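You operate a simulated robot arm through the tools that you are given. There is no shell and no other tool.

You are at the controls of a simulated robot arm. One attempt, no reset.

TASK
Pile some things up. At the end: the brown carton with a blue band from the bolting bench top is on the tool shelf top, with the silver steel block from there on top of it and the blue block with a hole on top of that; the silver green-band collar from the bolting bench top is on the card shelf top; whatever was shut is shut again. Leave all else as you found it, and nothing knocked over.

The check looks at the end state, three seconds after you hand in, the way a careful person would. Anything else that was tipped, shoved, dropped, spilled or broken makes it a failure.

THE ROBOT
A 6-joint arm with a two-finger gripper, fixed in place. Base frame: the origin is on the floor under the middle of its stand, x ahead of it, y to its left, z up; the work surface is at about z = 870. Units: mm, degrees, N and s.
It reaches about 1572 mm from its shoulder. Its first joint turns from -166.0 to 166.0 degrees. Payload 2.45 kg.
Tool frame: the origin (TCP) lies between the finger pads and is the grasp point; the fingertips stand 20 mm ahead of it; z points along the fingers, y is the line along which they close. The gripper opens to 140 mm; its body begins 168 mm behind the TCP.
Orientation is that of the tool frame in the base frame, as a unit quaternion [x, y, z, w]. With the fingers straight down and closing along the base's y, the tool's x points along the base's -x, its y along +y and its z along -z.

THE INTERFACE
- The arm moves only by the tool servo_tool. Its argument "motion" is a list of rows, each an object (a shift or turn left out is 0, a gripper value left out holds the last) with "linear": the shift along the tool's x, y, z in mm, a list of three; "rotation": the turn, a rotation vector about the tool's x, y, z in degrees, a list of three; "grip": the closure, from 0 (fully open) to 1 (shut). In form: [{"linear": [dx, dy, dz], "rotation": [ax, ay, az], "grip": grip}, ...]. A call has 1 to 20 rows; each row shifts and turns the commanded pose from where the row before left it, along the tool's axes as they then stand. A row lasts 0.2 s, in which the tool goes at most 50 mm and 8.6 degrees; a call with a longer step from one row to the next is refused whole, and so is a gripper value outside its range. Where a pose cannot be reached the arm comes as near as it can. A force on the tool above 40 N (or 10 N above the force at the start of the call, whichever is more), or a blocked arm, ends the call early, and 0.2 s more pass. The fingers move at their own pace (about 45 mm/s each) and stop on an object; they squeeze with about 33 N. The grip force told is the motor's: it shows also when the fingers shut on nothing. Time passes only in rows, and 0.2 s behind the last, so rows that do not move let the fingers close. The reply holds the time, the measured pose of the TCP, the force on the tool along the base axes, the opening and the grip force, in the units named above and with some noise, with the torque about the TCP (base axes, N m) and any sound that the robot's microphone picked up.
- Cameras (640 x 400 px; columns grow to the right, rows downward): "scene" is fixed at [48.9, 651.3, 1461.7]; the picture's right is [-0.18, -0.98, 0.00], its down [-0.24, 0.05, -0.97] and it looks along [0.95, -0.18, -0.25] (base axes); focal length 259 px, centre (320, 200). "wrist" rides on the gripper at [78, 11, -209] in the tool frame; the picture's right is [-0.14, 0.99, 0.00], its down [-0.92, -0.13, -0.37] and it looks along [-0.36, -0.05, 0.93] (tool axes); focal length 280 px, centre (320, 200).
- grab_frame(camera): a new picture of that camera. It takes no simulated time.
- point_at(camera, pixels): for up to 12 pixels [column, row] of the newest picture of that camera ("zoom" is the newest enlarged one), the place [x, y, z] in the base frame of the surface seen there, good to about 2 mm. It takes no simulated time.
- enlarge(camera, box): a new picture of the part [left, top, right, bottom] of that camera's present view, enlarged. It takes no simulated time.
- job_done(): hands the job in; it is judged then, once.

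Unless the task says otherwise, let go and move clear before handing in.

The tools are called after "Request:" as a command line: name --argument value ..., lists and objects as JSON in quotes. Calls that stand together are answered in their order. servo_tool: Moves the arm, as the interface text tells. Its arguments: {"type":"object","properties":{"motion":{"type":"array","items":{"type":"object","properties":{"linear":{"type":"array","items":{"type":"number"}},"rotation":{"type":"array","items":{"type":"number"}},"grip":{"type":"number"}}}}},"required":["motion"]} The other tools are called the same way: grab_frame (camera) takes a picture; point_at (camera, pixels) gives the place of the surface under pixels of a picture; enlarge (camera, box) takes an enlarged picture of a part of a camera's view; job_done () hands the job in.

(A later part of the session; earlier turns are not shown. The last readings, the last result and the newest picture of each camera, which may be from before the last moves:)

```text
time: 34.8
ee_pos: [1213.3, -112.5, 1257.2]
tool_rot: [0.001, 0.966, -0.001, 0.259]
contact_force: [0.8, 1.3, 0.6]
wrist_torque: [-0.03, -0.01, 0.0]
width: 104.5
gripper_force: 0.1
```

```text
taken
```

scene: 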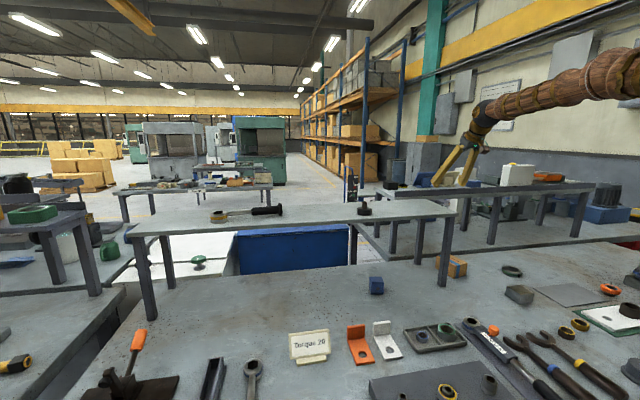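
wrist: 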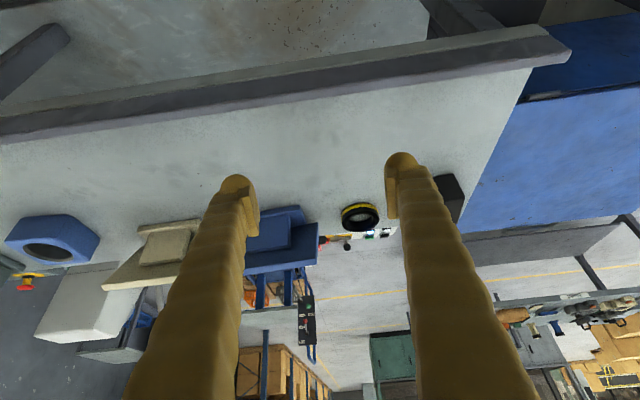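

A 30° tilt reaches (1213,-112,1257). I'll lower a bit and test whether 20° also reaches, which gives a better grip on the collar.

Request:
servo_tool --motion '[{"linear": [6.75, 0, 11.7]}, {"linear": [6.75, 0, 11.7]}, {"rotation": [0, 5, 0]}, {"rotation": [0, 5, 0]}, {}, {}]'

Request:
grab_frame --camera "wrist"

```text
time: 36.2
ee_pos: [1210.2, -113.6, 1228.0]
tool_rot: [0.0, 0.985, -0.001, 0.175]
contact_force: [-0.2, 0.3, 0.0]
wrist_torque: [-0.03, 0.01, -0.01]
width: 105.0
gripper_force: 0.0
```

```text
taken
```

wrist: 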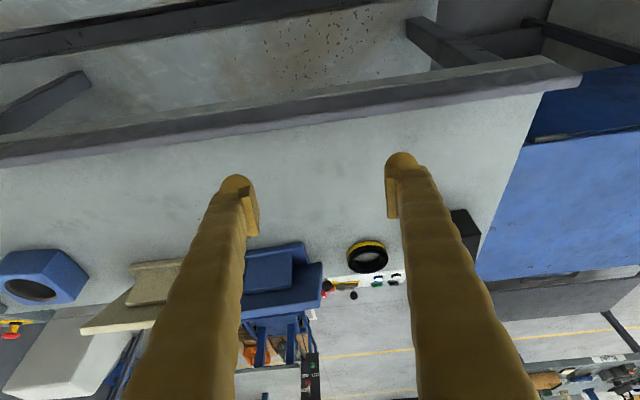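

20° also works here. I'll test 10°.

Request:
servo_tool --motion '[{"rotation": [0, 5, 0]}, {"rotation": [0, 5, 0]}, {}, {}]'

Request:
point_at --camera "wrist" --pixels '[[320, 150], [320, 190], [320, 220], [350, 230], [360, 120], [300, 130], [200, 150], [270, 245], [365, 245], [320, 110], [250, 130], [380, 150]]'

```text
time: 36.8
ee_pos: [1184.1, -110.5, 1208.0]
tool_rot: [0.0, 0.995, 0.0, 0.099]
contact_force: [28.2, -3.0, -2.8]
wrist_torque: [-0.04, -0.27, 0.14]
width: 104.8
gripper_force: 0.0
out of reach, approached as far as the arm can: row 2
stopped in row 3: the force on the tool passed its limit at 139 N (the readings are from after the stop); the commanded pose is now the measured one
```

```text
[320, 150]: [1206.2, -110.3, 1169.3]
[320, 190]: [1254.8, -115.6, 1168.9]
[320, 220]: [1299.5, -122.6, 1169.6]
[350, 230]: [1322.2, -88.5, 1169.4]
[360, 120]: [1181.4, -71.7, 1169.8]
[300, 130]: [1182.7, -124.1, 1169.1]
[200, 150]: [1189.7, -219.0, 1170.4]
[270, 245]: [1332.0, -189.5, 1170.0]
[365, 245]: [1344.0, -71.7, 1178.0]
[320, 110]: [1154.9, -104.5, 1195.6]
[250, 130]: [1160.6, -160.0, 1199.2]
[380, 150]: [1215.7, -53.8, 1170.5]
```

The 10° test pulled the arm short at its reach limit and a fingertip pressed against the shelf's lip (28 N in +x). I'll tilt forward again to free it, then rise.

Request:
servo_tool --motion '[{"linear": [-3, 0, 0], "rotation": [0, -4, 0]}, {"linear": [-3, 0, 0], "rotation": [0, -4, 0]}, {"linear": [-3, 0, -8], "rotation": [0, -4, 0]}, {"linear": [0, 0, -15], "rotation": [0, -4, 0]}, {"linear": [0, 0, -15]}, {}]'

Request:
grab_frame --camera "wrist"

Request:
grab_frame --camera "scene"

```text
time: 38.2
ee_pos: [1177.0, -111.3, 1247.3]
tool_rot: [0.0, 0.972, 0.0, 0.236]
contact_force: [0.1, -0.5, 0.0]
wrist_torque: [-0.02, -0.03, 0.01]
width: 104.8
gripper_force: 0.1
```

```text
taken
```

wrist: 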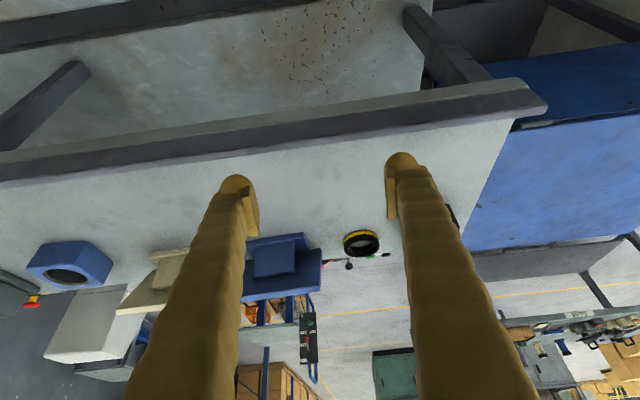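

```text
taken
```

scene: 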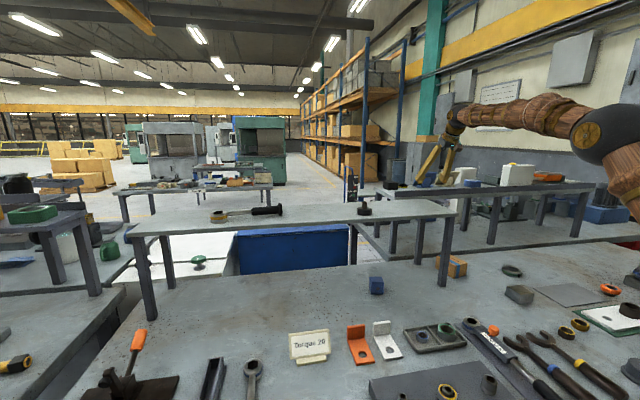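

The tool is free with no force. I'll check that the shelf and the things on it haven't moved by re-measuring the same scene pixels.

Request:
point_at --camera "scene" --pixels '[[472, 183], [450, 178], [519, 176], [548, 177], [391, 184], [404, 186]]'

Request:
enlarge --camera "scene" --box '[370, 150, 530, 250]'

Request:
enlarge --camera "wrist" --box '[200, 90, 420, 227]'

```text
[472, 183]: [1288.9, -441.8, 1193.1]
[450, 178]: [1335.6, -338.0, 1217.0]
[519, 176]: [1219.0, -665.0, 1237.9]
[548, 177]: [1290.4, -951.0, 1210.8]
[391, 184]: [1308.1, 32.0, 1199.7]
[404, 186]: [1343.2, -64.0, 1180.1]
```

```text
4.00 times, centred on (450, 200) of scene
```

zoom: 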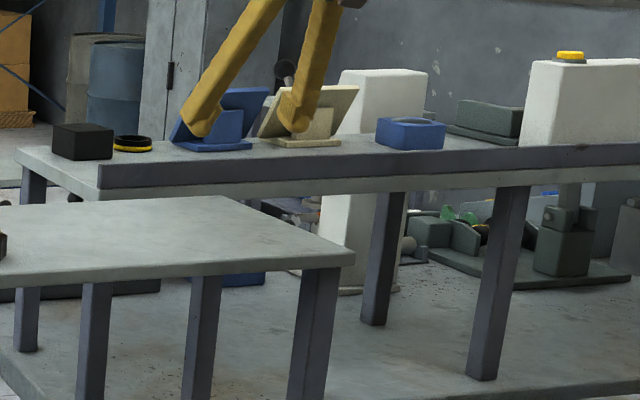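

```text
2.91 times, centred on (310, 158) of wrist
```

zoom: 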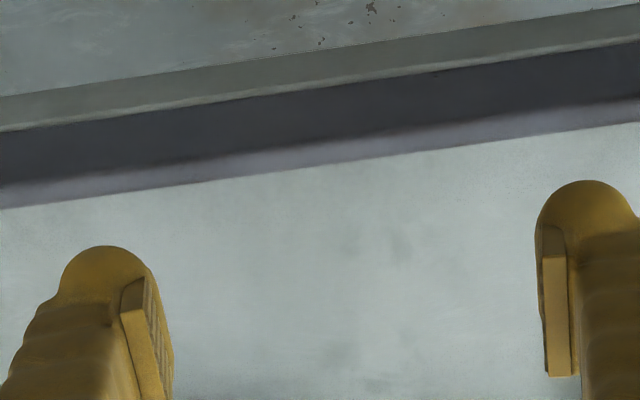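

Nothing moved on the card shelf. I'll set a 25° tilt, go back above the collar, and re-measure it before gripping.

Request:
servo_tool --motion '[{"rotation": [0, 2.3, 0]}, {"linear": [26.3, -25, -12.3]}, {"linear": [26.3, -25, -12.3]}, {"linear": [26.3, -25, -12.3]}, {"linear": [26.3, -25, -12.3]}, {"linear": [26.3, -25, -12.3]}, {"linear": [26.3, -25, -12.3]}, {"linear": [26.3, -25, -12.3]}, {"linear": [26.3, -25, -12.3]}, {"linear": [26.3, -25, -12.3]}, {"linear": [26.3, -25, -12.3]}, {"linear": [15.2, 0, 32.6]}, {"linear": [15.2, 0, 32.6]}, {"linear": [15.2, 0, 32.6]}, {"linear": [15.2, 0, 32.6]}, {"linear": [15.2, 0, 32.6]}, {}, {}]'

Request:
grab_frame --camera "wrist"

```text
time: 42.0
ee_pos: [887.0, -361.5, 1069.0]
tool_rot: [0.0, 0.976, 0.0, 0.216]
contact_force: [0.2, -0.1, 0.1]
wrist_torque: [0.02, -0.01, -0.02]
width: 105.1
gripper_force: 0.1
```

```text
taken
```

wrist: 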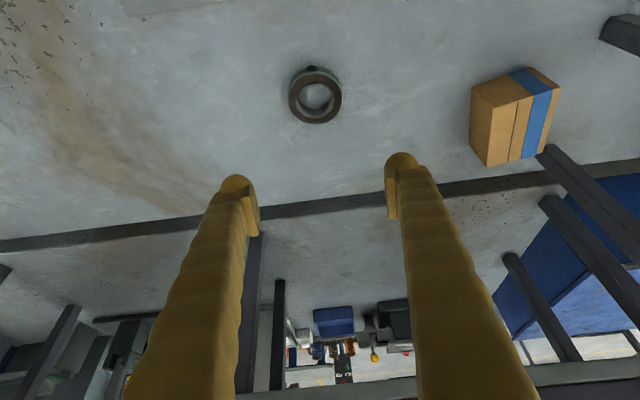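

Request:
enlarge --camera "wrist" --box '[275, 65, 355, 125]'

Request:
point_at --camera "zoom" --pixels '[[120, 240], [525, 240], [118, 215], [530, 215], [320, 70], [320, 440], [320, 90], [130, 215], [515, 215], [320, 380], [320, 375], [330, 60]]'

```text
6.67 times, centred on (315, 95) of wrist
```

zoom: 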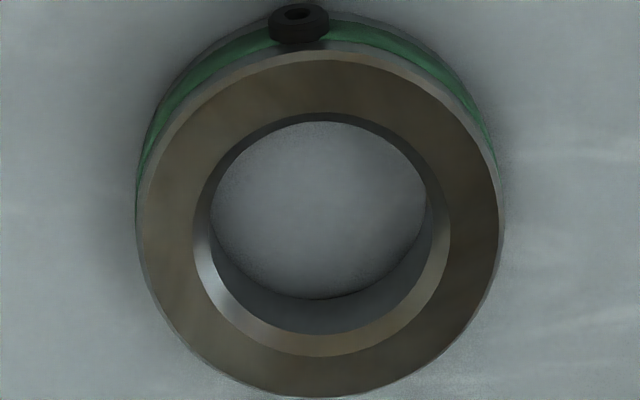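

```text
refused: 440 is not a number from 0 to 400
```

Request:
point_at --camera "zoom" --pixels '[[145, 240], [490, 240], [150, 215], [488, 215], [320, 62], [320, 390], [320, 80], [160, 180], [480, 290], [180, 320], [460, 140], [320, 370]]'

```text
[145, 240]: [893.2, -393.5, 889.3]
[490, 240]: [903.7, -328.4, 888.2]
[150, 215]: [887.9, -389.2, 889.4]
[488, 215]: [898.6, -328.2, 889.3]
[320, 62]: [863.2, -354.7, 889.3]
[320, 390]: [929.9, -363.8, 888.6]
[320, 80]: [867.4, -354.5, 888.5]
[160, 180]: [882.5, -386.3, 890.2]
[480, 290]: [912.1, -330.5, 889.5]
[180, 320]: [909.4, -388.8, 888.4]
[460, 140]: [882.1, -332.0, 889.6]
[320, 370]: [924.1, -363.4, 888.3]
```

The collar's centre is at about (896,-360). I'll descend with the tilted tool to just above grasp height and check.

Request:
servo_tool --motion '[{"linear": [-4.5, 1.5, 2.1]}, {"linear": [17.3, 0, 37.1]}, {"linear": [17.3, 0, 37.1]}, {"linear": [17.3, 0, 37.1]}, {"linear": [10.6, 0, 22.6]}, {"linear": [4.2, 0, 9]}, {}, {}]'

Request:
grab_frame --camera "wrist"

Request:
enlarge --camera "scene" --box '[460, 200, 580, 300]'

```text
time: 43.8
ee_pos: [890.4, -359.3, 909.2]
tool_rot: [0.0, 0.976, -0.001, 0.216]
contact_force: [0.2, -0.4, 0.1]
wrist_torque: [-0.02, -0.02, 0.0]
width: 105.3
gripper_force: 0.1
```

```text
taken
```

wrist: 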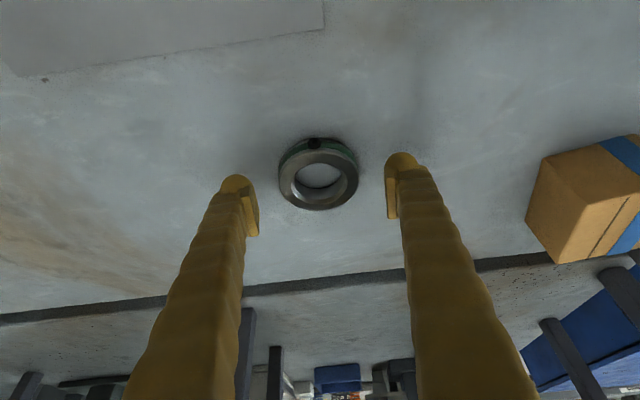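

```text
4.00 times, centred on (520, 250) of scene
```

zoom: 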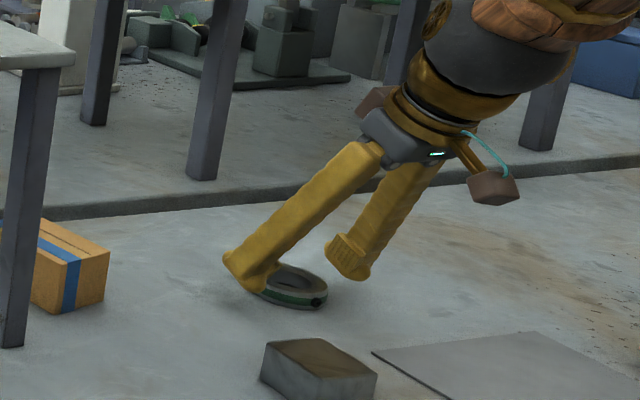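

The fingers straddle the collar. I'll lower the last 12 mm and close.

Request:
servo_tool --motion '[{"linear": [1.7, 0, 6]}, {"linear": [2.5, 0, 5.4]}, {}, {"grip": 0.5}, {"grip": 0.6}, {"grip": 0.6}, {"grip": 0.7}, {"grip": 0.8}, {"grip": 0.8}]'

Request:
grab_frame --camera "wrist"

```text
time: 45.8
ee_pos: [891.8, -358.7, 896.9]
tool_rot: [0.0, 0.976, 0.0, 0.216]
contact_force: [-0.5, 1.0, 1.9]
wrist_torque: [0.05, 0.02, 0.01]
width: 68.7
gripper_force: 32.7
```

```text
taken
```

wrist: 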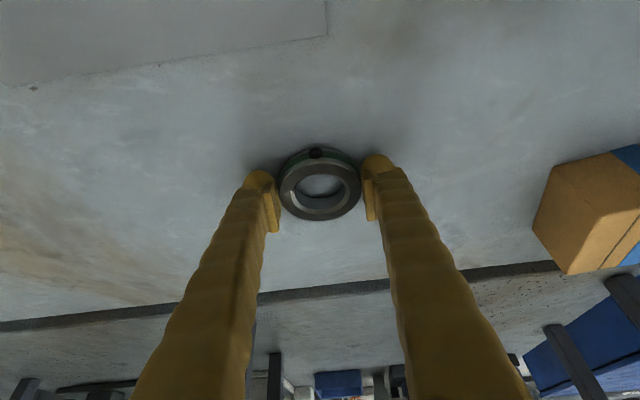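

Held at 68.7 mm with 33 N. I'll lift and check that it stays level.

Request:
servo_tool --motion '[{"linear": [-4.2, 0, -9]}, {"linear": [-12.7, 0, -27.2]}, {"linear": [-16.9, 0, -36.2]}, {"linear": [-16.9, 0, -36.2]}, {"linear": [-16.9, 0, -36.2]}, {}]'

Request:
grab_frame --camera "wrist"

Request:
enlarge --camera "scene" --box '[460, 170, 580, 270]'

```text
time: 47.2
ee_pos: [892.2, -359.3, 1059.5]
tool_rot: [0.0, 0.976, 0.0, 0.217]
contact_force: [0.8, -0.1, -3.6]
wrist_torque: [0.03, 0.03, 0.01]
width: 69.1
gripper_force: 33.4
```

```text
taken
```

wrist: 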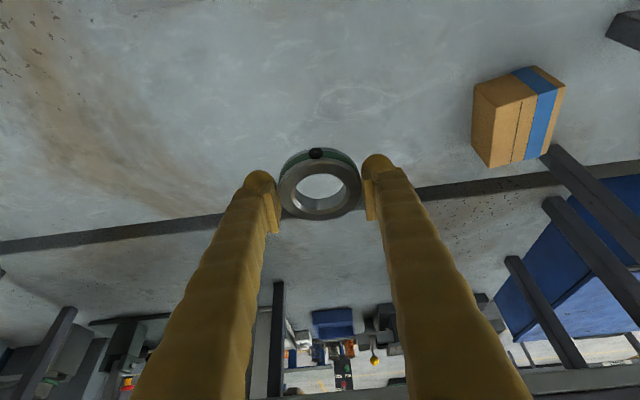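

```text
4.00 times, centred on (520, 220) of scene
```

zoom: 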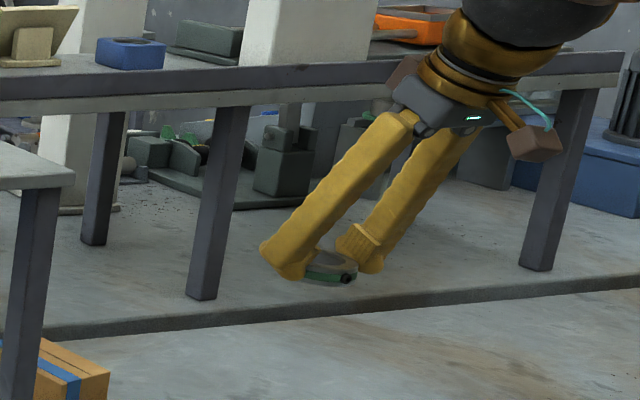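

The collar is steady. I'll rise to about z=1255 and travel over to the card shelf.

Request:
servo_tool --motion '[{"linear": [-16.5, 0, -35.3]}, {"linear": [-16.5, 0, -35.3]}, {"linear": [-16.5, 0, -35.3]}, {"linear": [-16.5, 0, -35.3]}, {"linear": [-16.5, 0, -35.3]}, {"linear": [-26.1, 25, 12.2]}, {"linear": [-26.1, 25, 12.2]}, {"linear": [-26.1, 25, 12.2]}, {"linear": [-26.1, 25, 12.2]}, {"linear": [-26.1, 25, 12.2]}, {"linear": [-26.1, 25, 12.2]}, {"linear": [-26.1, 25, 12.2]}, {"linear": [-26.1, 25, 12.2]}, {"linear": [-26.1, 25, 12.2]}, {"linear": [-26.1, 22, 12.2]}, {}, {}]'

Request:
grab_frame --camera "wrist"

```text
time: 50.8
ee_pos: [1181.1, -112.2, 1251.4]
tool_rot: [0.0, 0.976, 0.0, 0.216]
contact_force: [-0.2, -0.2, -4.3]
wrist_torque: [-0.05, 0.01, 0.02]
width: 68.7
gripper_force: 33.3
```

```text
taken
```

wrist: 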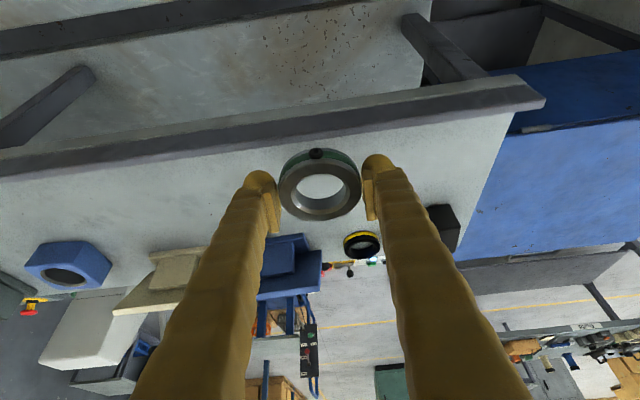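

At (1181,-112,1251), the bottom of the collar clears the lip. I'll advance to x≈1216 while dropping slightly.

Request:
servo_tool --motion '[{"linear": [-8, 0, 8.5]}, {"linear": [-8, 0, 8.5]}, {"linear": [-8, 0, 3.8]}, {"linear": [-7, 0, 3.3]}, {}, {}]'

Request:
grab_frame --camera "wrist"

Request:
enlarge --camera "scene" --box '[370, 130, 530, 230]'

```text
time: 52.2
ee_pos: [1218.8, -112.9, 1242.1]
tool_rot: [-0.001, 0.976, 0.001, 0.217]
contact_force: [0.0, 0.0, -3.9]
wrist_torque: [0.01, 0.03, -0.04]
width: 68.8
gripper_force: 32.8
```

```text
taken
```

wrist: 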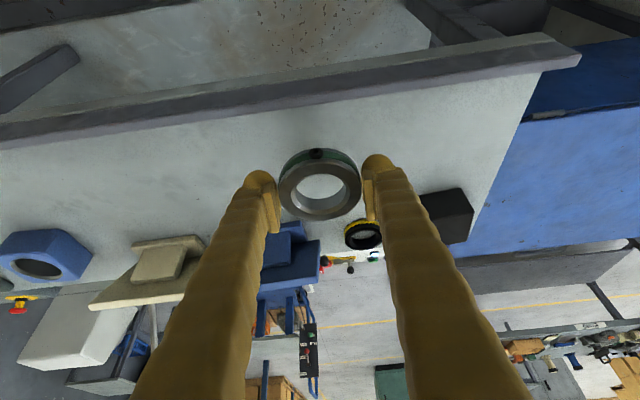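

```text
4.00 times, centred on (450, 180) of scene
```

zoom: 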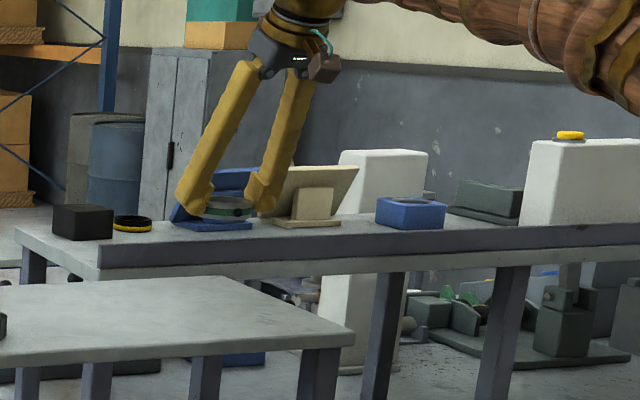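

The collar is over clear shelf surface in front of the ring and stand. I'll lower to a few millimetres above contact.

Request:
servo_tool --motion '[{"linear": [5.9, 0, 12.7]}, {"linear": [5.9, 0, 12.7]}, {"linear": [5.1, 0, 10.9]}, {}, {}]'

Request:
servo_tool --motion '[{"linear": [0.85, 0, 1.8]}, {}, {"linear": [0.4, 0, 0.9]}, {}]'

```text
time: 53.4
ee_pos: [1219.0, -113.3, 1201.2]
tool_rot: [0.0, 0.976, 0.0, 0.216]
contact_force: [0.1, 0.7, -3.6]
wrist_torque: [0.02, 0.01, -0.01]
width: 68.9
gripper_force: 33.1
```

```text
time: 54.4
ee_pos: [1218.5, -113.8, 1200.6]
tool_rot: [-0.001, 0.976, 0.001, 0.216]
contact_force: [0.2, -0.7, -3.7]
wrist_torque: [0.0, 0.06, 0.02]
width: 68.9
gripper_force: 33.2
```

Request:
servo_tool --motion '[{"linear": [0.4, 0, 0.9]}, {}, {"linear": [0.4, 0, 0.9]}, {}]'

```text
time: 55.4
ee_pos: [1217.9, -114.0, 1198.0]
tool_rot: [0.0, 0.976, 0.0, 0.217]
contact_force: [1.0, 0.1, -3.4]
wrist_torque: [-0.02, 0.05, 0.0]
width: 68.6
gripper_force: 32.4
```

Request:
servo_tool --motion '[{"linear": [0.4, 0, 0.9]}, {}, {}]'

```text
time: 56.2
ee_pos: [1216.6, -113.2, 1196.0]
tool_rot: [0.0, 0.976, 0.0, 0.216]
contact_force: [0.2, 0.4, -3.7]
wrist_torque: [0.0, 0.02, -0.02]
width: 68.7
gripper_force: 32.7
```

Request:
servo_tool --motion '[{"linear": [0.4, 0, 0.9]}, {}, {}]'

Request:
enlarge --camera "scene" --box '[390, 150, 470, 200]'

```text
time: 57.0
ee_pos: [1217.5, -112.9, 1196.2]
tool_rot: [0.0, 0.976, 0.0, 0.217]
contact_force: [3.8, 1.7, 9.6]
wrist_torque: [0.35, 0.1, -0.11]
width: 68.9
gripper_force: 32.8
```

```text
8.00 times, centred on (430, 175) of scene
```

zoom: 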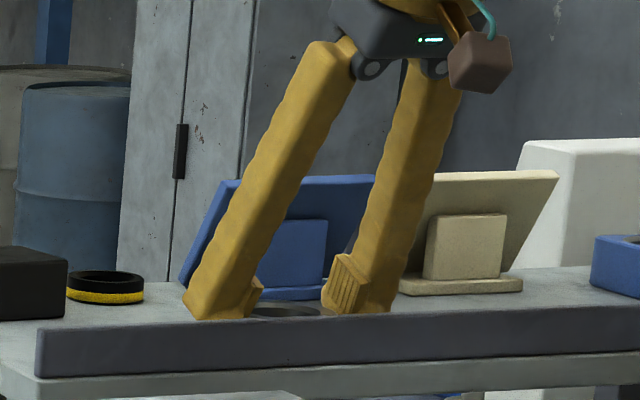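

Contact is confirmed (about 13 N change). I'll open the fingers and withdraw straight back along the tool axis.

Request:
servo_tool --motion '[{"grip": 0.25}, {"grip": 0.25}, {"grip": 0.25}, {"grip": 0.25}, {"linear": [0, 0, -10]}, {"linear": [0, 0, -25]}, {"linear": [0, 0, -40]}, {"linear": [0, 0, -10]}, {}]'

Request:
grab_frame --camera "wrist"

Request:
enlarge --camera "scene" --box '[370, 140, 530, 240]'

```text
time: 59.0
ee_pos: [1181.2, -113.0, 1274.5]
tool_rot: [0.0, 0.976, 0.0, 0.216]
contact_force: [-0.6, 0.9, -0.7]
wrist_torque: [0.03, 0.01, 0.03]
width: 104.9
gripper_force: 0.1
```

```text
taken
```

wrist: 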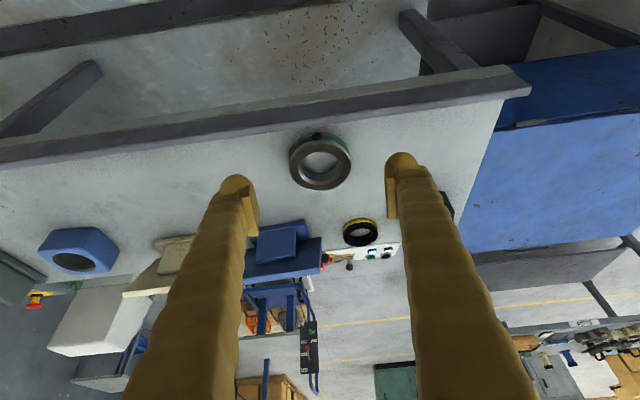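

```text
4.00 times, centred on (450, 190) of scene
```

zoom: 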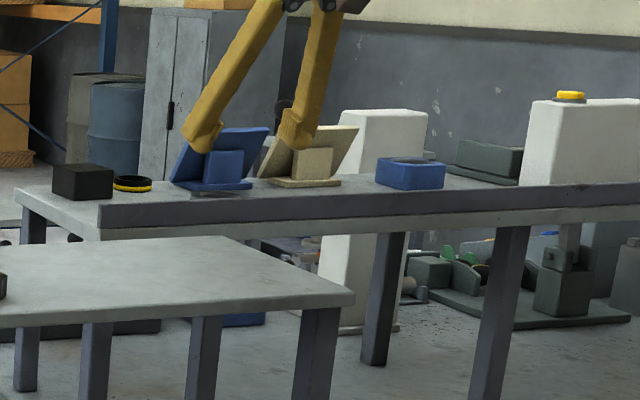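

The collar lies on the card shelf at wrist (320,163). I'll verify its rim heights to make sure it's flat and clear of the lip.

Request:
enlarge --camera "wrist" --box '[270, 115, 370, 205]'

Request:
point_at --camera "zoom" --pixels '[[160, 200], [470, 200], [320, 90], [320, 320], [310, 60], [310, 40], [200, 290], [450, 290], [320, 380], [130, 120], [310, 10], [320, 200]]'

```text
4.44 times, centred on (320, 160) of wrist
```

zoom: 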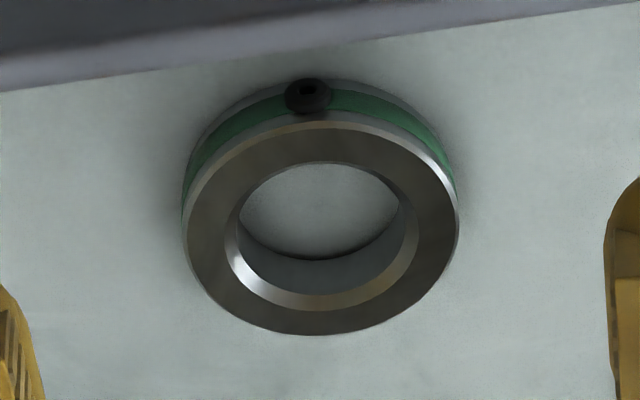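

```text
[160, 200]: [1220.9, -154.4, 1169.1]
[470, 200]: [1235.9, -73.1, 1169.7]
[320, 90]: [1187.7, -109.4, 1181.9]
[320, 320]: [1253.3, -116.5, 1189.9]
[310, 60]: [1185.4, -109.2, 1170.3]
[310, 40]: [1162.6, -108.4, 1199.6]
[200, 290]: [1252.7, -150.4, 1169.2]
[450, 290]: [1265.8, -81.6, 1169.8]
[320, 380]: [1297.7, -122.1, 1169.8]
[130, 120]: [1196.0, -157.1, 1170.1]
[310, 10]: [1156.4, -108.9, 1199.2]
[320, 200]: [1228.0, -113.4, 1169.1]
```

The collar is flat on the card shelf (rim at z≈1190, clear of the lip). Next is the carton: I'll back away, level the tool, and turn it to match the carton's ~12.5° yaw.

Request:
servo_tool --motion '[{"linear": [33.5, 0, -15.6]}, {"linear": [33.5, 0, -15.6]}, {"linear": [33.5, -5, -15.6]}, {"linear": [33.5, -5, -15.6]}, {"linear": [33.5, -5, -15.6]}, {"linear": [33.5, -5, -15.6]}, {"rotation": [0, 6.25, 0], "grip": 0.33}, {"rotation": [0, 6.25, 0]}, {"rotation": [0, 6.25, 0]}, {"rotation": [0, 6.25, 0]}, {"rotation": [0, 0, -6.25]}, {"rotation": [0, 0, -6.25]}, {}, {}]'

Request:
grab_frame --camera "wrist"

```text
time: 62.0
ee_pos: [960.2, -132.4, 1272.3]
tool_rot: [-0.109, 0.994, 0.001, 0.0]
contact_force: [-0.2, 0.1, 0.3]
wrist_torque: [0.02, -0.04, 0.01]
width: 93.7
gripper_force: 0.1
```

```text
taken
```

wrist: 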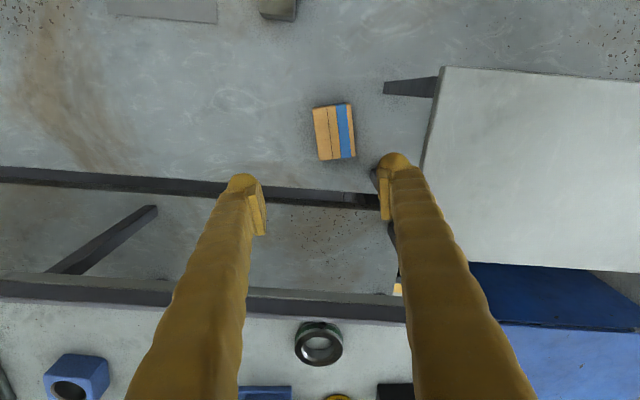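

The tool is vertical and yawed; the carton appears at (334,131). I'll re-measure its top corners.

Request:
enlarge --camera "wrist" --box '[294, 91, 374, 171]'

Request:
point_at --camera "zoom" --pixels '[[218, 90], [248, 335], [370, 325], [350, 75], [290, 200], [220, 100], [245, 325], [368, 315], [348, 90], [360, 200], [232, 200], [300, 330]]'

```text
5.00 times, centred on (334, 131) of wrist
```

zoom: 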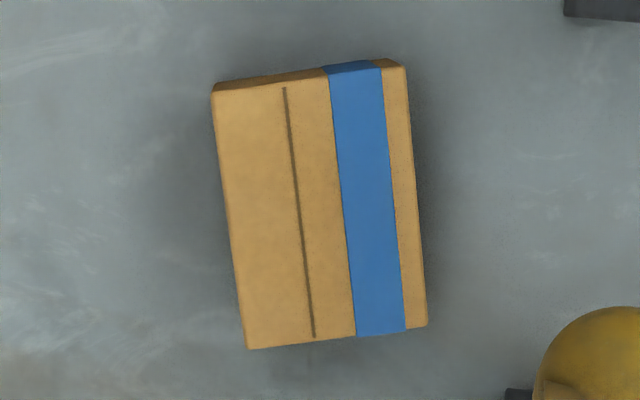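

```text
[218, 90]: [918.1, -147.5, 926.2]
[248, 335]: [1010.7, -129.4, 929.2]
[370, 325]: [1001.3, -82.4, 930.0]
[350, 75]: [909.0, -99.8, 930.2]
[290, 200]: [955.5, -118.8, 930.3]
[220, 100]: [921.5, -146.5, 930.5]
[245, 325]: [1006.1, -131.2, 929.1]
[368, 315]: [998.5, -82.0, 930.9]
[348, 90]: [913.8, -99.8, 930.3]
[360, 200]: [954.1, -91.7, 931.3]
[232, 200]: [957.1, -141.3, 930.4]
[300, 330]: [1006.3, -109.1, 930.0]
```

Request:
point_at --camera "zoom" --pixels '[[398, 72], [404, 75], [415, 318], [422, 320], [408, 200], [400, 200], [395, 120], [216, 95], [250, 343], [410, 320], [385, 70], [225, 200]]'

```text
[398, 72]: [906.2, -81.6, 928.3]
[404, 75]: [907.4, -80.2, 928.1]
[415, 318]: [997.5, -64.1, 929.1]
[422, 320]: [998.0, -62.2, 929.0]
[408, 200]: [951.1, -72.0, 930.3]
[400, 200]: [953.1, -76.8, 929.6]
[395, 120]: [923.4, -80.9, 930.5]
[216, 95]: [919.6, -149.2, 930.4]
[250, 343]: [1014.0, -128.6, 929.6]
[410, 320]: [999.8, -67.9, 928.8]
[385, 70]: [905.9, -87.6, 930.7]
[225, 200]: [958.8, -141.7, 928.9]
```

The carton's top is ~97×70 mm centred at (959.6,-105), yaw ≈12°. I'll descend beside the shelf end with extra clearance, then shift over the carton.

Request:
servo_tool --motion '[{"linear": [0, 0, 38]}, {"linear": [0, 0, 38]}, {"linear": [0, 0, 38]}, {"linear": [0, 0, 38]}, {"linear": [0, 0, 38]}, {"linear": [0, 0, 38]}, {"linear": [0, 0, 38]}, {"linear": [-2.7, 13.4, 0]}, {"linear": [-2.7, 13.4, 0]}, {}, {}]'

Request:
grab_frame --camera "wrist"

Request:
enlarge --camera "scene" --box '[390, 170, 550, 290]'

```text
time: 64.4
ee_pos: [960.7, -105.6, 1006.6]
tool_rot: [-0.11, 0.994, 0.0, 0.0]
contact_force: [0.0, -0.1, 0.6]
wrist_torque: [0.0, -0.01, -0.02]
width: 93.8
gripper_force: 0.0
```

```text
taken
```

wrist: 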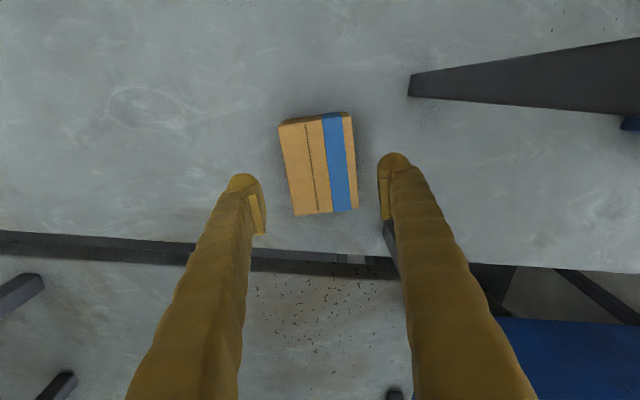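

```text
3.33 times, centred on (470, 230) of scene
```

zoom: 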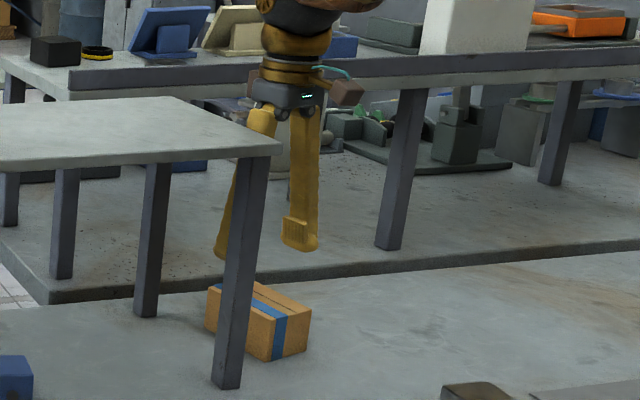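

No contact, and the carton sits between the finger planes. I'll descend to z≈903.

Request:
servo_tool --motion '[{"linear": [0, 0, 30]}, {"linear": [0, 0, 30]}, {"linear": [0, 0, 24]}, {"linear": [0, 0, 19]}, {}, {}]'

Request:
grab_frame --camera "wrist"

Request:
enlarge --camera "scene" --box '[390, 170, 550, 290]'

```text
time: 65.8
ee_pos: [960.3, -106.0, 904.7]
tool_rot: [-0.109, 0.994, -0.001, 0.0]
contact_force: [-0.3, -0.5, 0.0]
wrist_torque: [0.01, 0.04, 0.02]
width: 94.0
gripper_force: 0.2
```

```text
taken
```

wrist: 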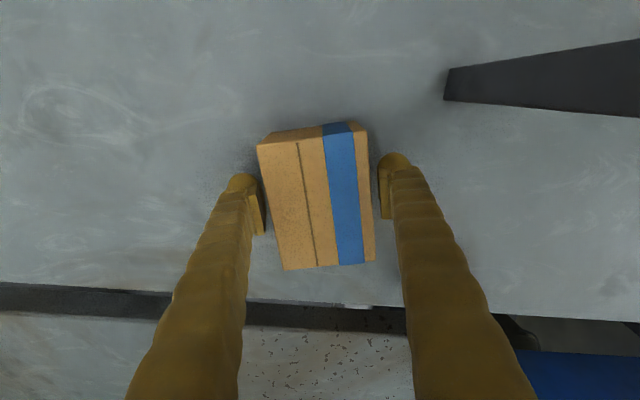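

```text
3.33 times, centred on (470, 230) of scene
```

zoom: 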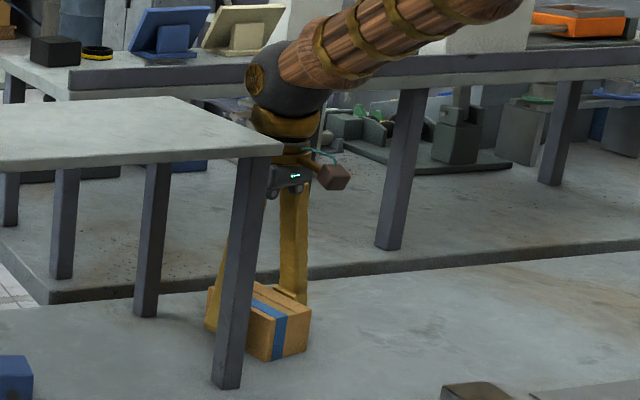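

The fingers straddle the carton without contact. I'll close on it.

Request:
servo_tool --motion '[{"grip": 0.45}, {"grip": 0.5}, {"grip": 0.55}, {"grip": 0.6}, {"grip": 0.6}, {}]'

Request:
grab_frame --camera "wrist"

```text
time: 67.2
ee_pos: [961.2, -106.3, 904.2]
tool_rot: [-0.108, 0.994, 0.0, 0.0]
contact_force: [-0.2, 1.6, -0.1]
wrist_torque: [-0.01, -0.02, -0.04]
width: 79.3
gripper_force: 33.1
```

```text
taken
```

wrist: 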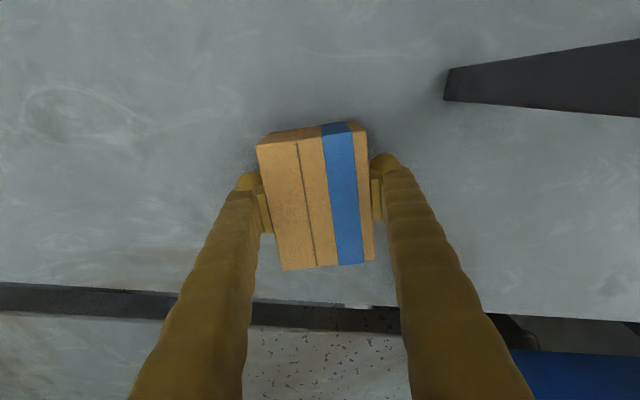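

Width 79 mm with 33 N – the carton is held. I'll lift slightly and check.

Request:
servo_tool --motion '[{"linear": [0, 0, -8], "grip": 0.65}, {"linear": [0, 0, -12]}, {}, {}]'

Request:
grab_frame --camera "wrist"

Request:
enlarge --camera "scene" --box '[390, 190, 510, 290]'

```text
time: 68.2
ee_pos: [959.0, -103.8, 922.8]
tool_rot: [-0.108, 0.994, -0.001, 0.0]
contact_force: [0.3, 0.8, -4.3]
wrist_torque: [-0.01, -0.06, 0.01]
width: 79.5
gripper_force: 33.0
```

```text
taken
```

wrist: 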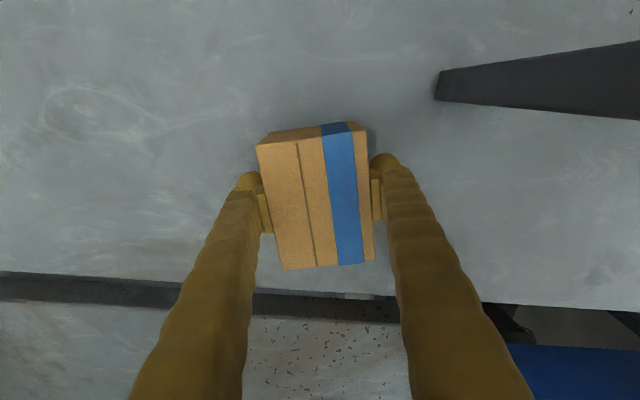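

```text
4.00 times, centred on (450, 240) of scene
```

zoom: 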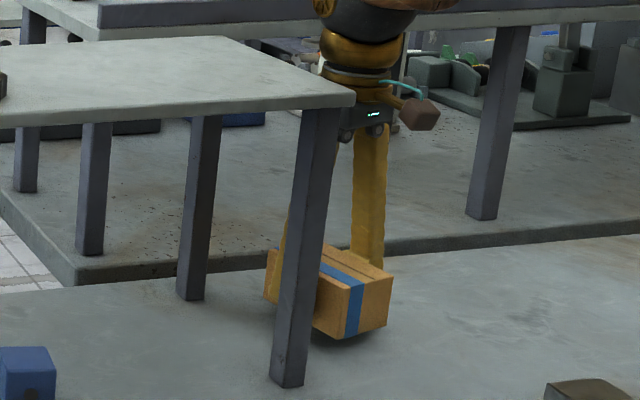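

The carton is off the bench and level. I'll shift away from the shelf end, rise above the shelf, and square the tool's yaw.

Request:
servo_tool --motion '[{"linear": [3.8, -17, 0]}, {"linear": [3.8, -17, 0]}, {"linear": [0, 0, -37]}, {"linear": [0, 0, -37]}, {"linear": [0, 0, -37]}, {"linear": [0, 0, -37]}, {"linear": [0, 0, -37]}, {"linear": [0, 0, -37]}, {"linear": [0, 0, -37]}, {"linear": [0, 0, -37]}, {"linear": [0, 0, -37]}, {"linear": [0, 0, -30]}, {"rotation": [0, 0, 6.2]}, {"rotation": [0, 0, 6.2]}, {}, {}]'

Request:
grab_frame --camera "wrist"

Request:
grab_frame --camera "scene"

```text
time: 71.6
ee_pos: [961.4, -140.5, 1284.6]
tool_rot: [0.0, 1.0, 0.0, 0.0]
contact_force: [0.3, 0.8, -3.3]
wrist_torque: [-0.01, -0.02, -0.01]
width: 79.5
gripper_force: 33.2
```

```text
taken
```

wrist: 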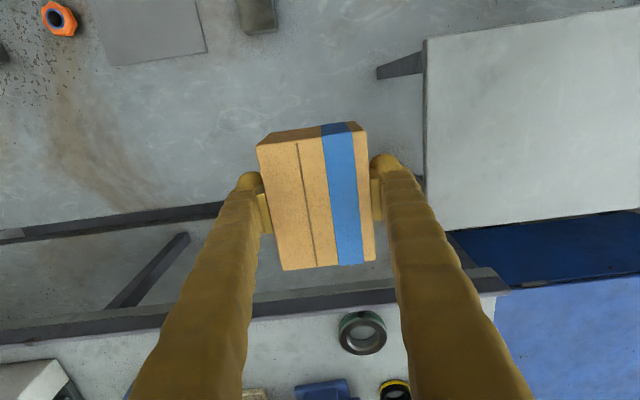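

```text
taken
```

scene: 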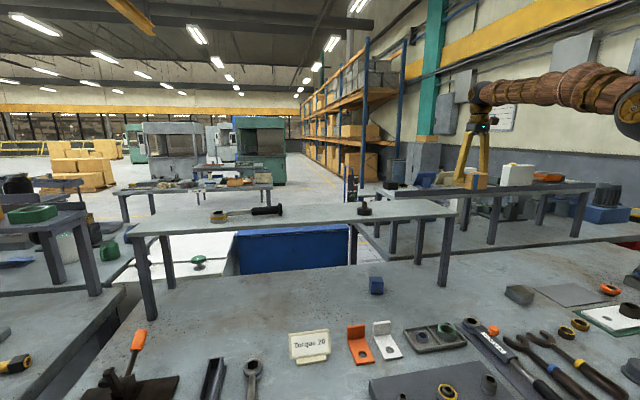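

The carton is carried well above shelf height. I'll move it over the free part of the tool shelf at about (945,115).

Request:
servo_tool --motion '[{"linear": [2, 36.5, 0]}, {"linear": [2, 36.5, 0]}, {"linear": [2, 36.5, 0]}, {"linear": [2, 36.5, 0]}, {"linear": [2, 36.5, 0]}, {"linear": [2, 36.5, 0]}, {"linear": [2, 36.5, 0]}, {}, {}]'

Request:
grab_frame --camera "wrist"

Request:
enlarge --camera "scene" --box '[330, 140, 490, 240]'

```text
time: 73.6
ee_pos: [945.1, 118.3, 1287.4]
tool_rot: [-0.001, 1.0, -0.001, 0.0]
contact_force: [-0.4, 0.4, -4.5]
wrist_torque: [-0.02, -0.03, -0.02]
width: 79.5
gripper_force: 33.2
```

```text
taken
```

wrist: 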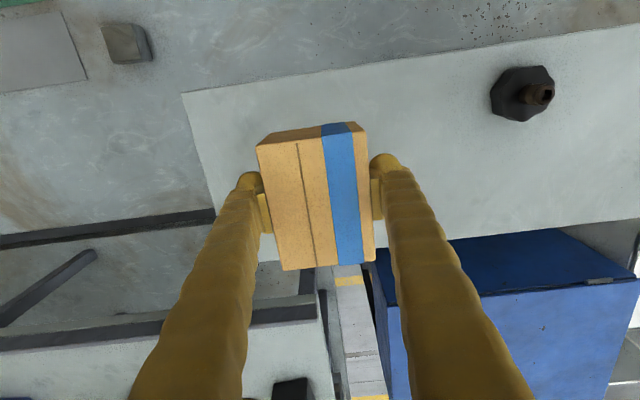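

```text
4.00 times, centred on (410, 190) of scene
```

zoom: 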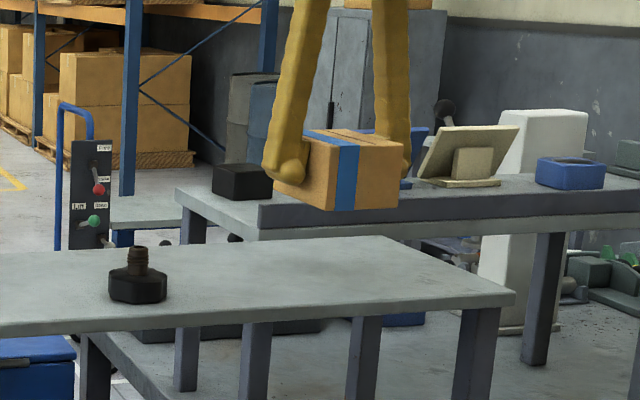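

The carton hovers over free shelf surface. I'll lower it to a few mm above, then creep to contact.

Request:
servo_tool --motion '[{"linear": [0, 0, 25]}, {"linear": [0, 0, 25]}, {"linear": [0, 0, 14]}, {"linear": [0, 0, 4]}, {}, {}]'

Request:
servo_tool --motion '[{"linear": [0, 0, 1.5]}, {}, {"linear": [0, 0, 1]}, {}]'

```text
time: 75.0
ee_pos: [945.0, 114.8, 1218.8]
tool_rot: [-0.001, 1.0, 0.0, 0.0]
contact_force: [-0.6, -0.1, -3.8]
wrist_torque: [0.01, 0.0, 0.0]
width: 79.4
gripper_force: 33.1
```

```text
time: 76.0
ee_pos: [944.6, 113.4, 1215.1]
tool_rot: [-0.001, 1.0, 0.0, 0.0]
contact_force: [0.9, 0.1, -4.4]
wrist_torque: [0.02, 0.0, 0.01]
width: 79.4
gripper_force: 33.0
```

Request:
servo_tool --motion '[{"linear": [0, 0, 1]}, {}, {}]'

```text
time: 76.8
ee_pos: [946.0, 115.2, 1215.4]
tool_rot: [-0.001, 1.0, 0.0, -0.001]
contact_force: [-1.6, -0.7, -0.1]
wrist_torque: [0.01, -0.01, -0.02]
width: 79.2
gripper_force: 32.9
```

The weight is now off the gripper (−4 → 0 N), so the carton rests on the shelf. I'll open and rise.

Request:
servo_tool --motion '[{"grip": 0.3}, {"grip": 0.25}, {"grip": 0.25}, {"grip": 0.25}, {"linear": [0, 0, -15]}, {"linear": [0, 0, -30]}, {"linear": [0, 0, -40]}, {"linear": [0, 0, -30]}, {}]'

Request:
grab_frame --camera "wrist"

Request:
enlarge --camera "scene" --box '[330, 140, 490, 240]'

```text
time: 78.8
ee_pos: [946.7, 115.0, 1331.4]
tool_rot: [-0.001, 1.0, 0.0, 0.0]
contact_force: [0.1, -0.9, 0.5]
wrist_torque: [0.01, 0.0, -0.03]
width: 104.9
gripper_force: 0.1
```

```text
taken
```

wrist: 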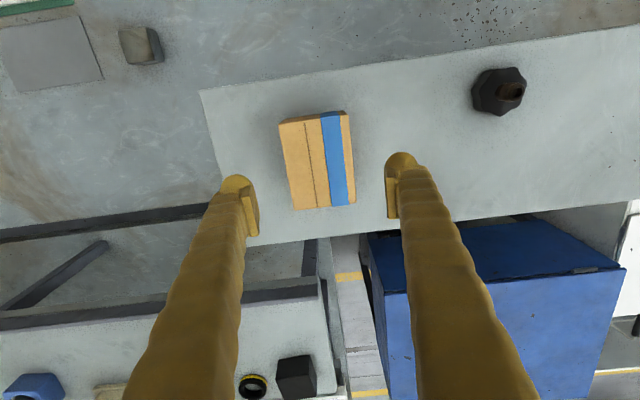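

```text
4.00 times, centred on (410, 190) of scene
```

zoom: 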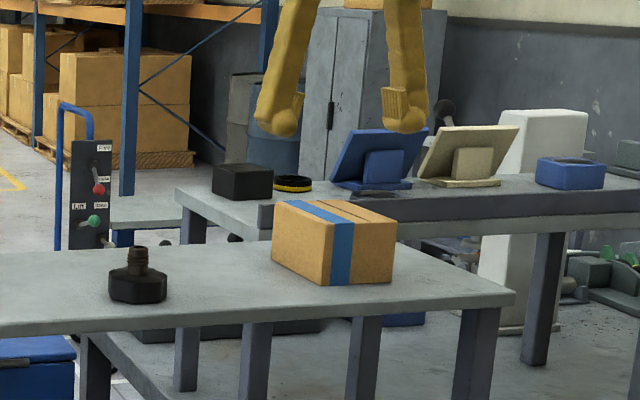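

Carton stands on the tool shelf. I'll measure its top corners there, and then the steel block's corners.

Request:
enlarge --camera "wrist" --box '[257, 100, 377, 220]'

Request:
point_at --camera "zoom" --pixels '[[195, 85], [232, 358], [440, 340], [405, 55], [215, 85], [240, 350], [430, 335], [400, 60], [320, 200], [200, 95], [225, 350], [430, 200]]'

```text
3.33 times, centred on (317, 160) of wrist
```

zoom: 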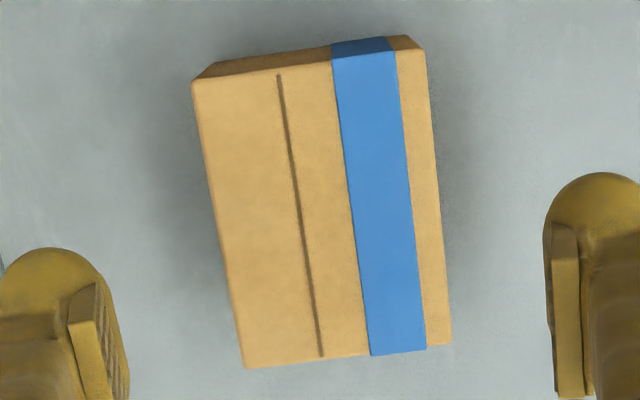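

```text
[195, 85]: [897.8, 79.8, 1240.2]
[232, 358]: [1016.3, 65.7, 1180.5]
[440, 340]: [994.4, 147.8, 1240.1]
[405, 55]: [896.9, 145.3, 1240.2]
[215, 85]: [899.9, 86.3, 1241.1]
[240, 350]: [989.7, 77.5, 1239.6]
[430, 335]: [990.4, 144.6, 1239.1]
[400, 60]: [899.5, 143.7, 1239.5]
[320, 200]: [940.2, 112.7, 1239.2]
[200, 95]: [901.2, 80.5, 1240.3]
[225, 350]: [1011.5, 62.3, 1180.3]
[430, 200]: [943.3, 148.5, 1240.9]
```

The carton's top is at z=1240, centred at (945.5,115) and square to the shelf. Now the steel block (≈57×57×40 mm near (740,-224)): I'll move above it and re-measure.

Request:
servo_tool --motion '[{"linear": [23, -37.7, 0]}, {"linear": [23, -37.7, 0]}, {"linear": [23, -37.7, 0]}, {"linear": [23, -37.7, 0]}, {"linear": [23, -37.7, 0]}, {"linear": [23, -37.7, 0]}, {"linear": [23, -37.7, 0]}, {"linear": [23, -37.7, 0]}, {"linear": [23, -37.7, 0]}, {"linear": [0, 0, 45]}, {"linear": [0, 0, 45]}, {"linear": [0, 0, 45]}, {"linear": [0, 0, 45]}, {"linear": [0, 0, 45]}, {"linear": [0, 0, 45]}, {}, {}]'

Request:
grab_frame --camera "wrist"

```text
time: 82.4
ee_pos: [738.4, -226.2, 1057.8]
tool_rot: [-0.001, 1.0, 0.001, 0.0]
contact_force: [-0.9, 0.1, -0.5]
wrist_torque: [-0.01, 0.03, 0.01]
width: 105.2
gripper_force: 0.1
```

```text
taken
```

wrist: 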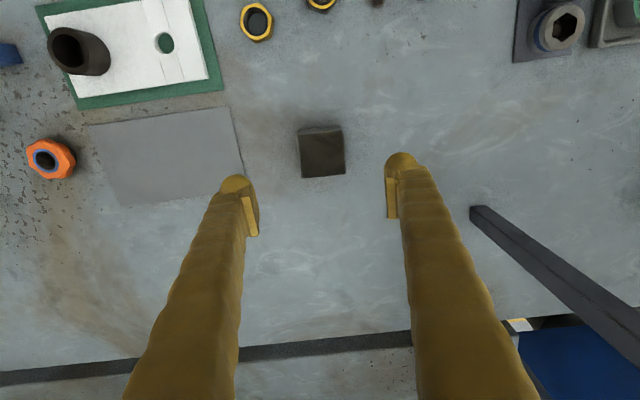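

The block is at (321,152); a thin plate lies to its left with its edge near (240,160). I'll measure the block's corners and the plate's edge.

Request:
enlarge --camera "wrist" --box '[215, 100, 375, 200]'

Request:
point_at --camera "zoom" --pixels '[[345, 145], [505, 145], [512, 290], [350, 305], [340, 112], [490, 100], [430, 220], [100, 260], [90, 200], [130, 270], [60, 60], [110, 330]]'

```text
4.00 times, centred on (295, 150) of wrist
```

zoom: 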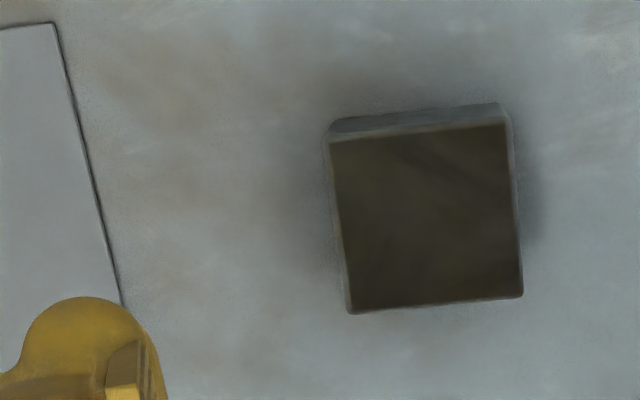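

```text
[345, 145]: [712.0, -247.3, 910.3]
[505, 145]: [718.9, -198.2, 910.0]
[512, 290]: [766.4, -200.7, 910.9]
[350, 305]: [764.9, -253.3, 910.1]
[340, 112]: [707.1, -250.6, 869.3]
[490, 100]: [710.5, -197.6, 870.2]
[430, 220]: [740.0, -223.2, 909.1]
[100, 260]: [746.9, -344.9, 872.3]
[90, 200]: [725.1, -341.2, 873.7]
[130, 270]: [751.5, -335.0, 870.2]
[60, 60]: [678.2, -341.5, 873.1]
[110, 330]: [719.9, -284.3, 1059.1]
```

The block is centred at (739.5,-224.5), square to the axes, and the plate edge at y≈-340 is clear of the fingers. I'll descend and grip.

Request:
servo_tool --motion '[{"linear": [-1.2, 1.7, 40]}, {"linear": [0, 0, 40]}, {"linear": [0, 0, 40]}, {"linear": [0, 0, 30]}, {"linear": [0, 0, 13]}, {}, {}]'

Request:
grab_frame --camera "wrist"

```text
time: 84.0
ee_pos: [740.7, -221.5, 895.1]
tool_rot: [-0.001, 1.0, 0.0, 0.0]
contact_force: [-0.5, 0.7, 0.0]
wrist_torque: [0.0, 0.03, -0.01]
width: 105.0
gripper_force: 0.0
```

```text
taken
```

wrist: 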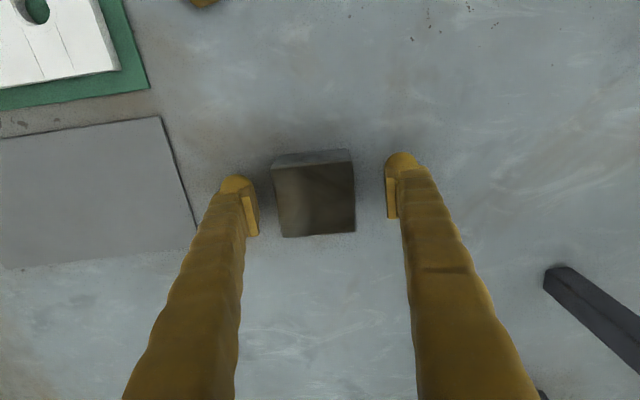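

Request:
servo_tool --motion '[{"linear": [0, -2, 2]}, {}, {"grip": 0.5}, {"grip": 0.6}, {"grip": 0.7}, {"grip": 0.75}, {"grip": 0.8}, {"grip": 0.8}, {"grip": 0.8}]'

Request:
grab_frame --camera "wrist"

```text
time: 86.0
ee_pos: [741.7, -224.6, 893.8]
tool_rot: [0.0, 1.0, 0.0, 0.0]
contact_force: [-0.1, 0.3, 14.1]
wrist_torque: [-0.01, 0.17, 0.05]
width: 60.4
gripper_force: 33.2
```

```text
taken
```

wrist: 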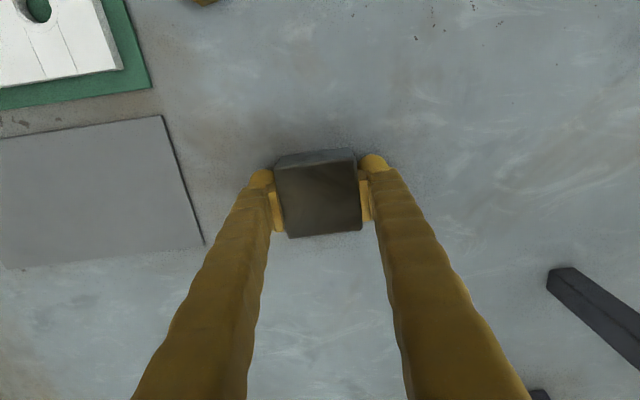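

Held at 60.4 mm; a 14 N upward force suggests the tips touch the bench lightly. I'll lift and check for slipping.

Request:
servo_tool --motion '[{"linear": [0, 0, -6], "grip": 0.9}, {"linear": [0, 0, -10]}, {"linear": [0, 0, -14]}, {}, {}]'

Request:
grab_frame --camera "wrist"

Request:
enlarge --camera "scene" --box '[460, 220, 580, 320]'

```text
time: 87.2
ee_pos: [740.8, -224.1, 924.7]
tool_rot: [0.0, 1.0, 0.0, -0.001]
contact_force: [-0.6, 0.1, -8.8]
wrist_torque: [0.0, -0.01, 0.04]
width: 60.2
gripper_force: 33.1
```

```text
taken
```

wrist: 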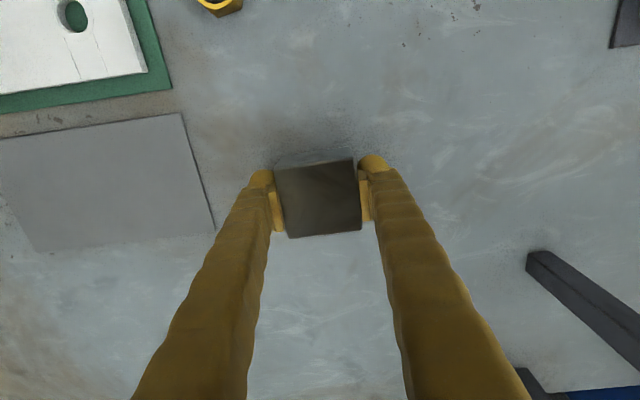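

```text
4.00 times, centred on (520, 270) of scene
```

zoom: 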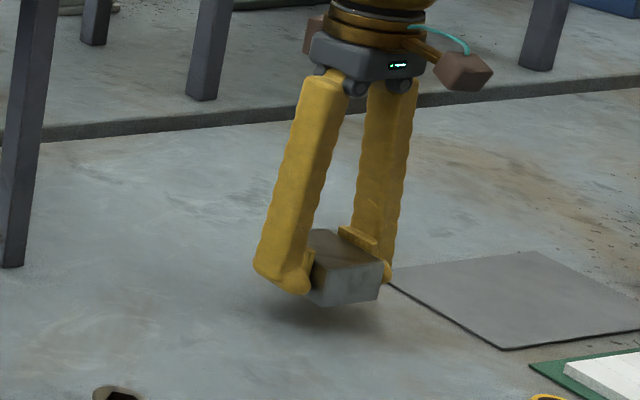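

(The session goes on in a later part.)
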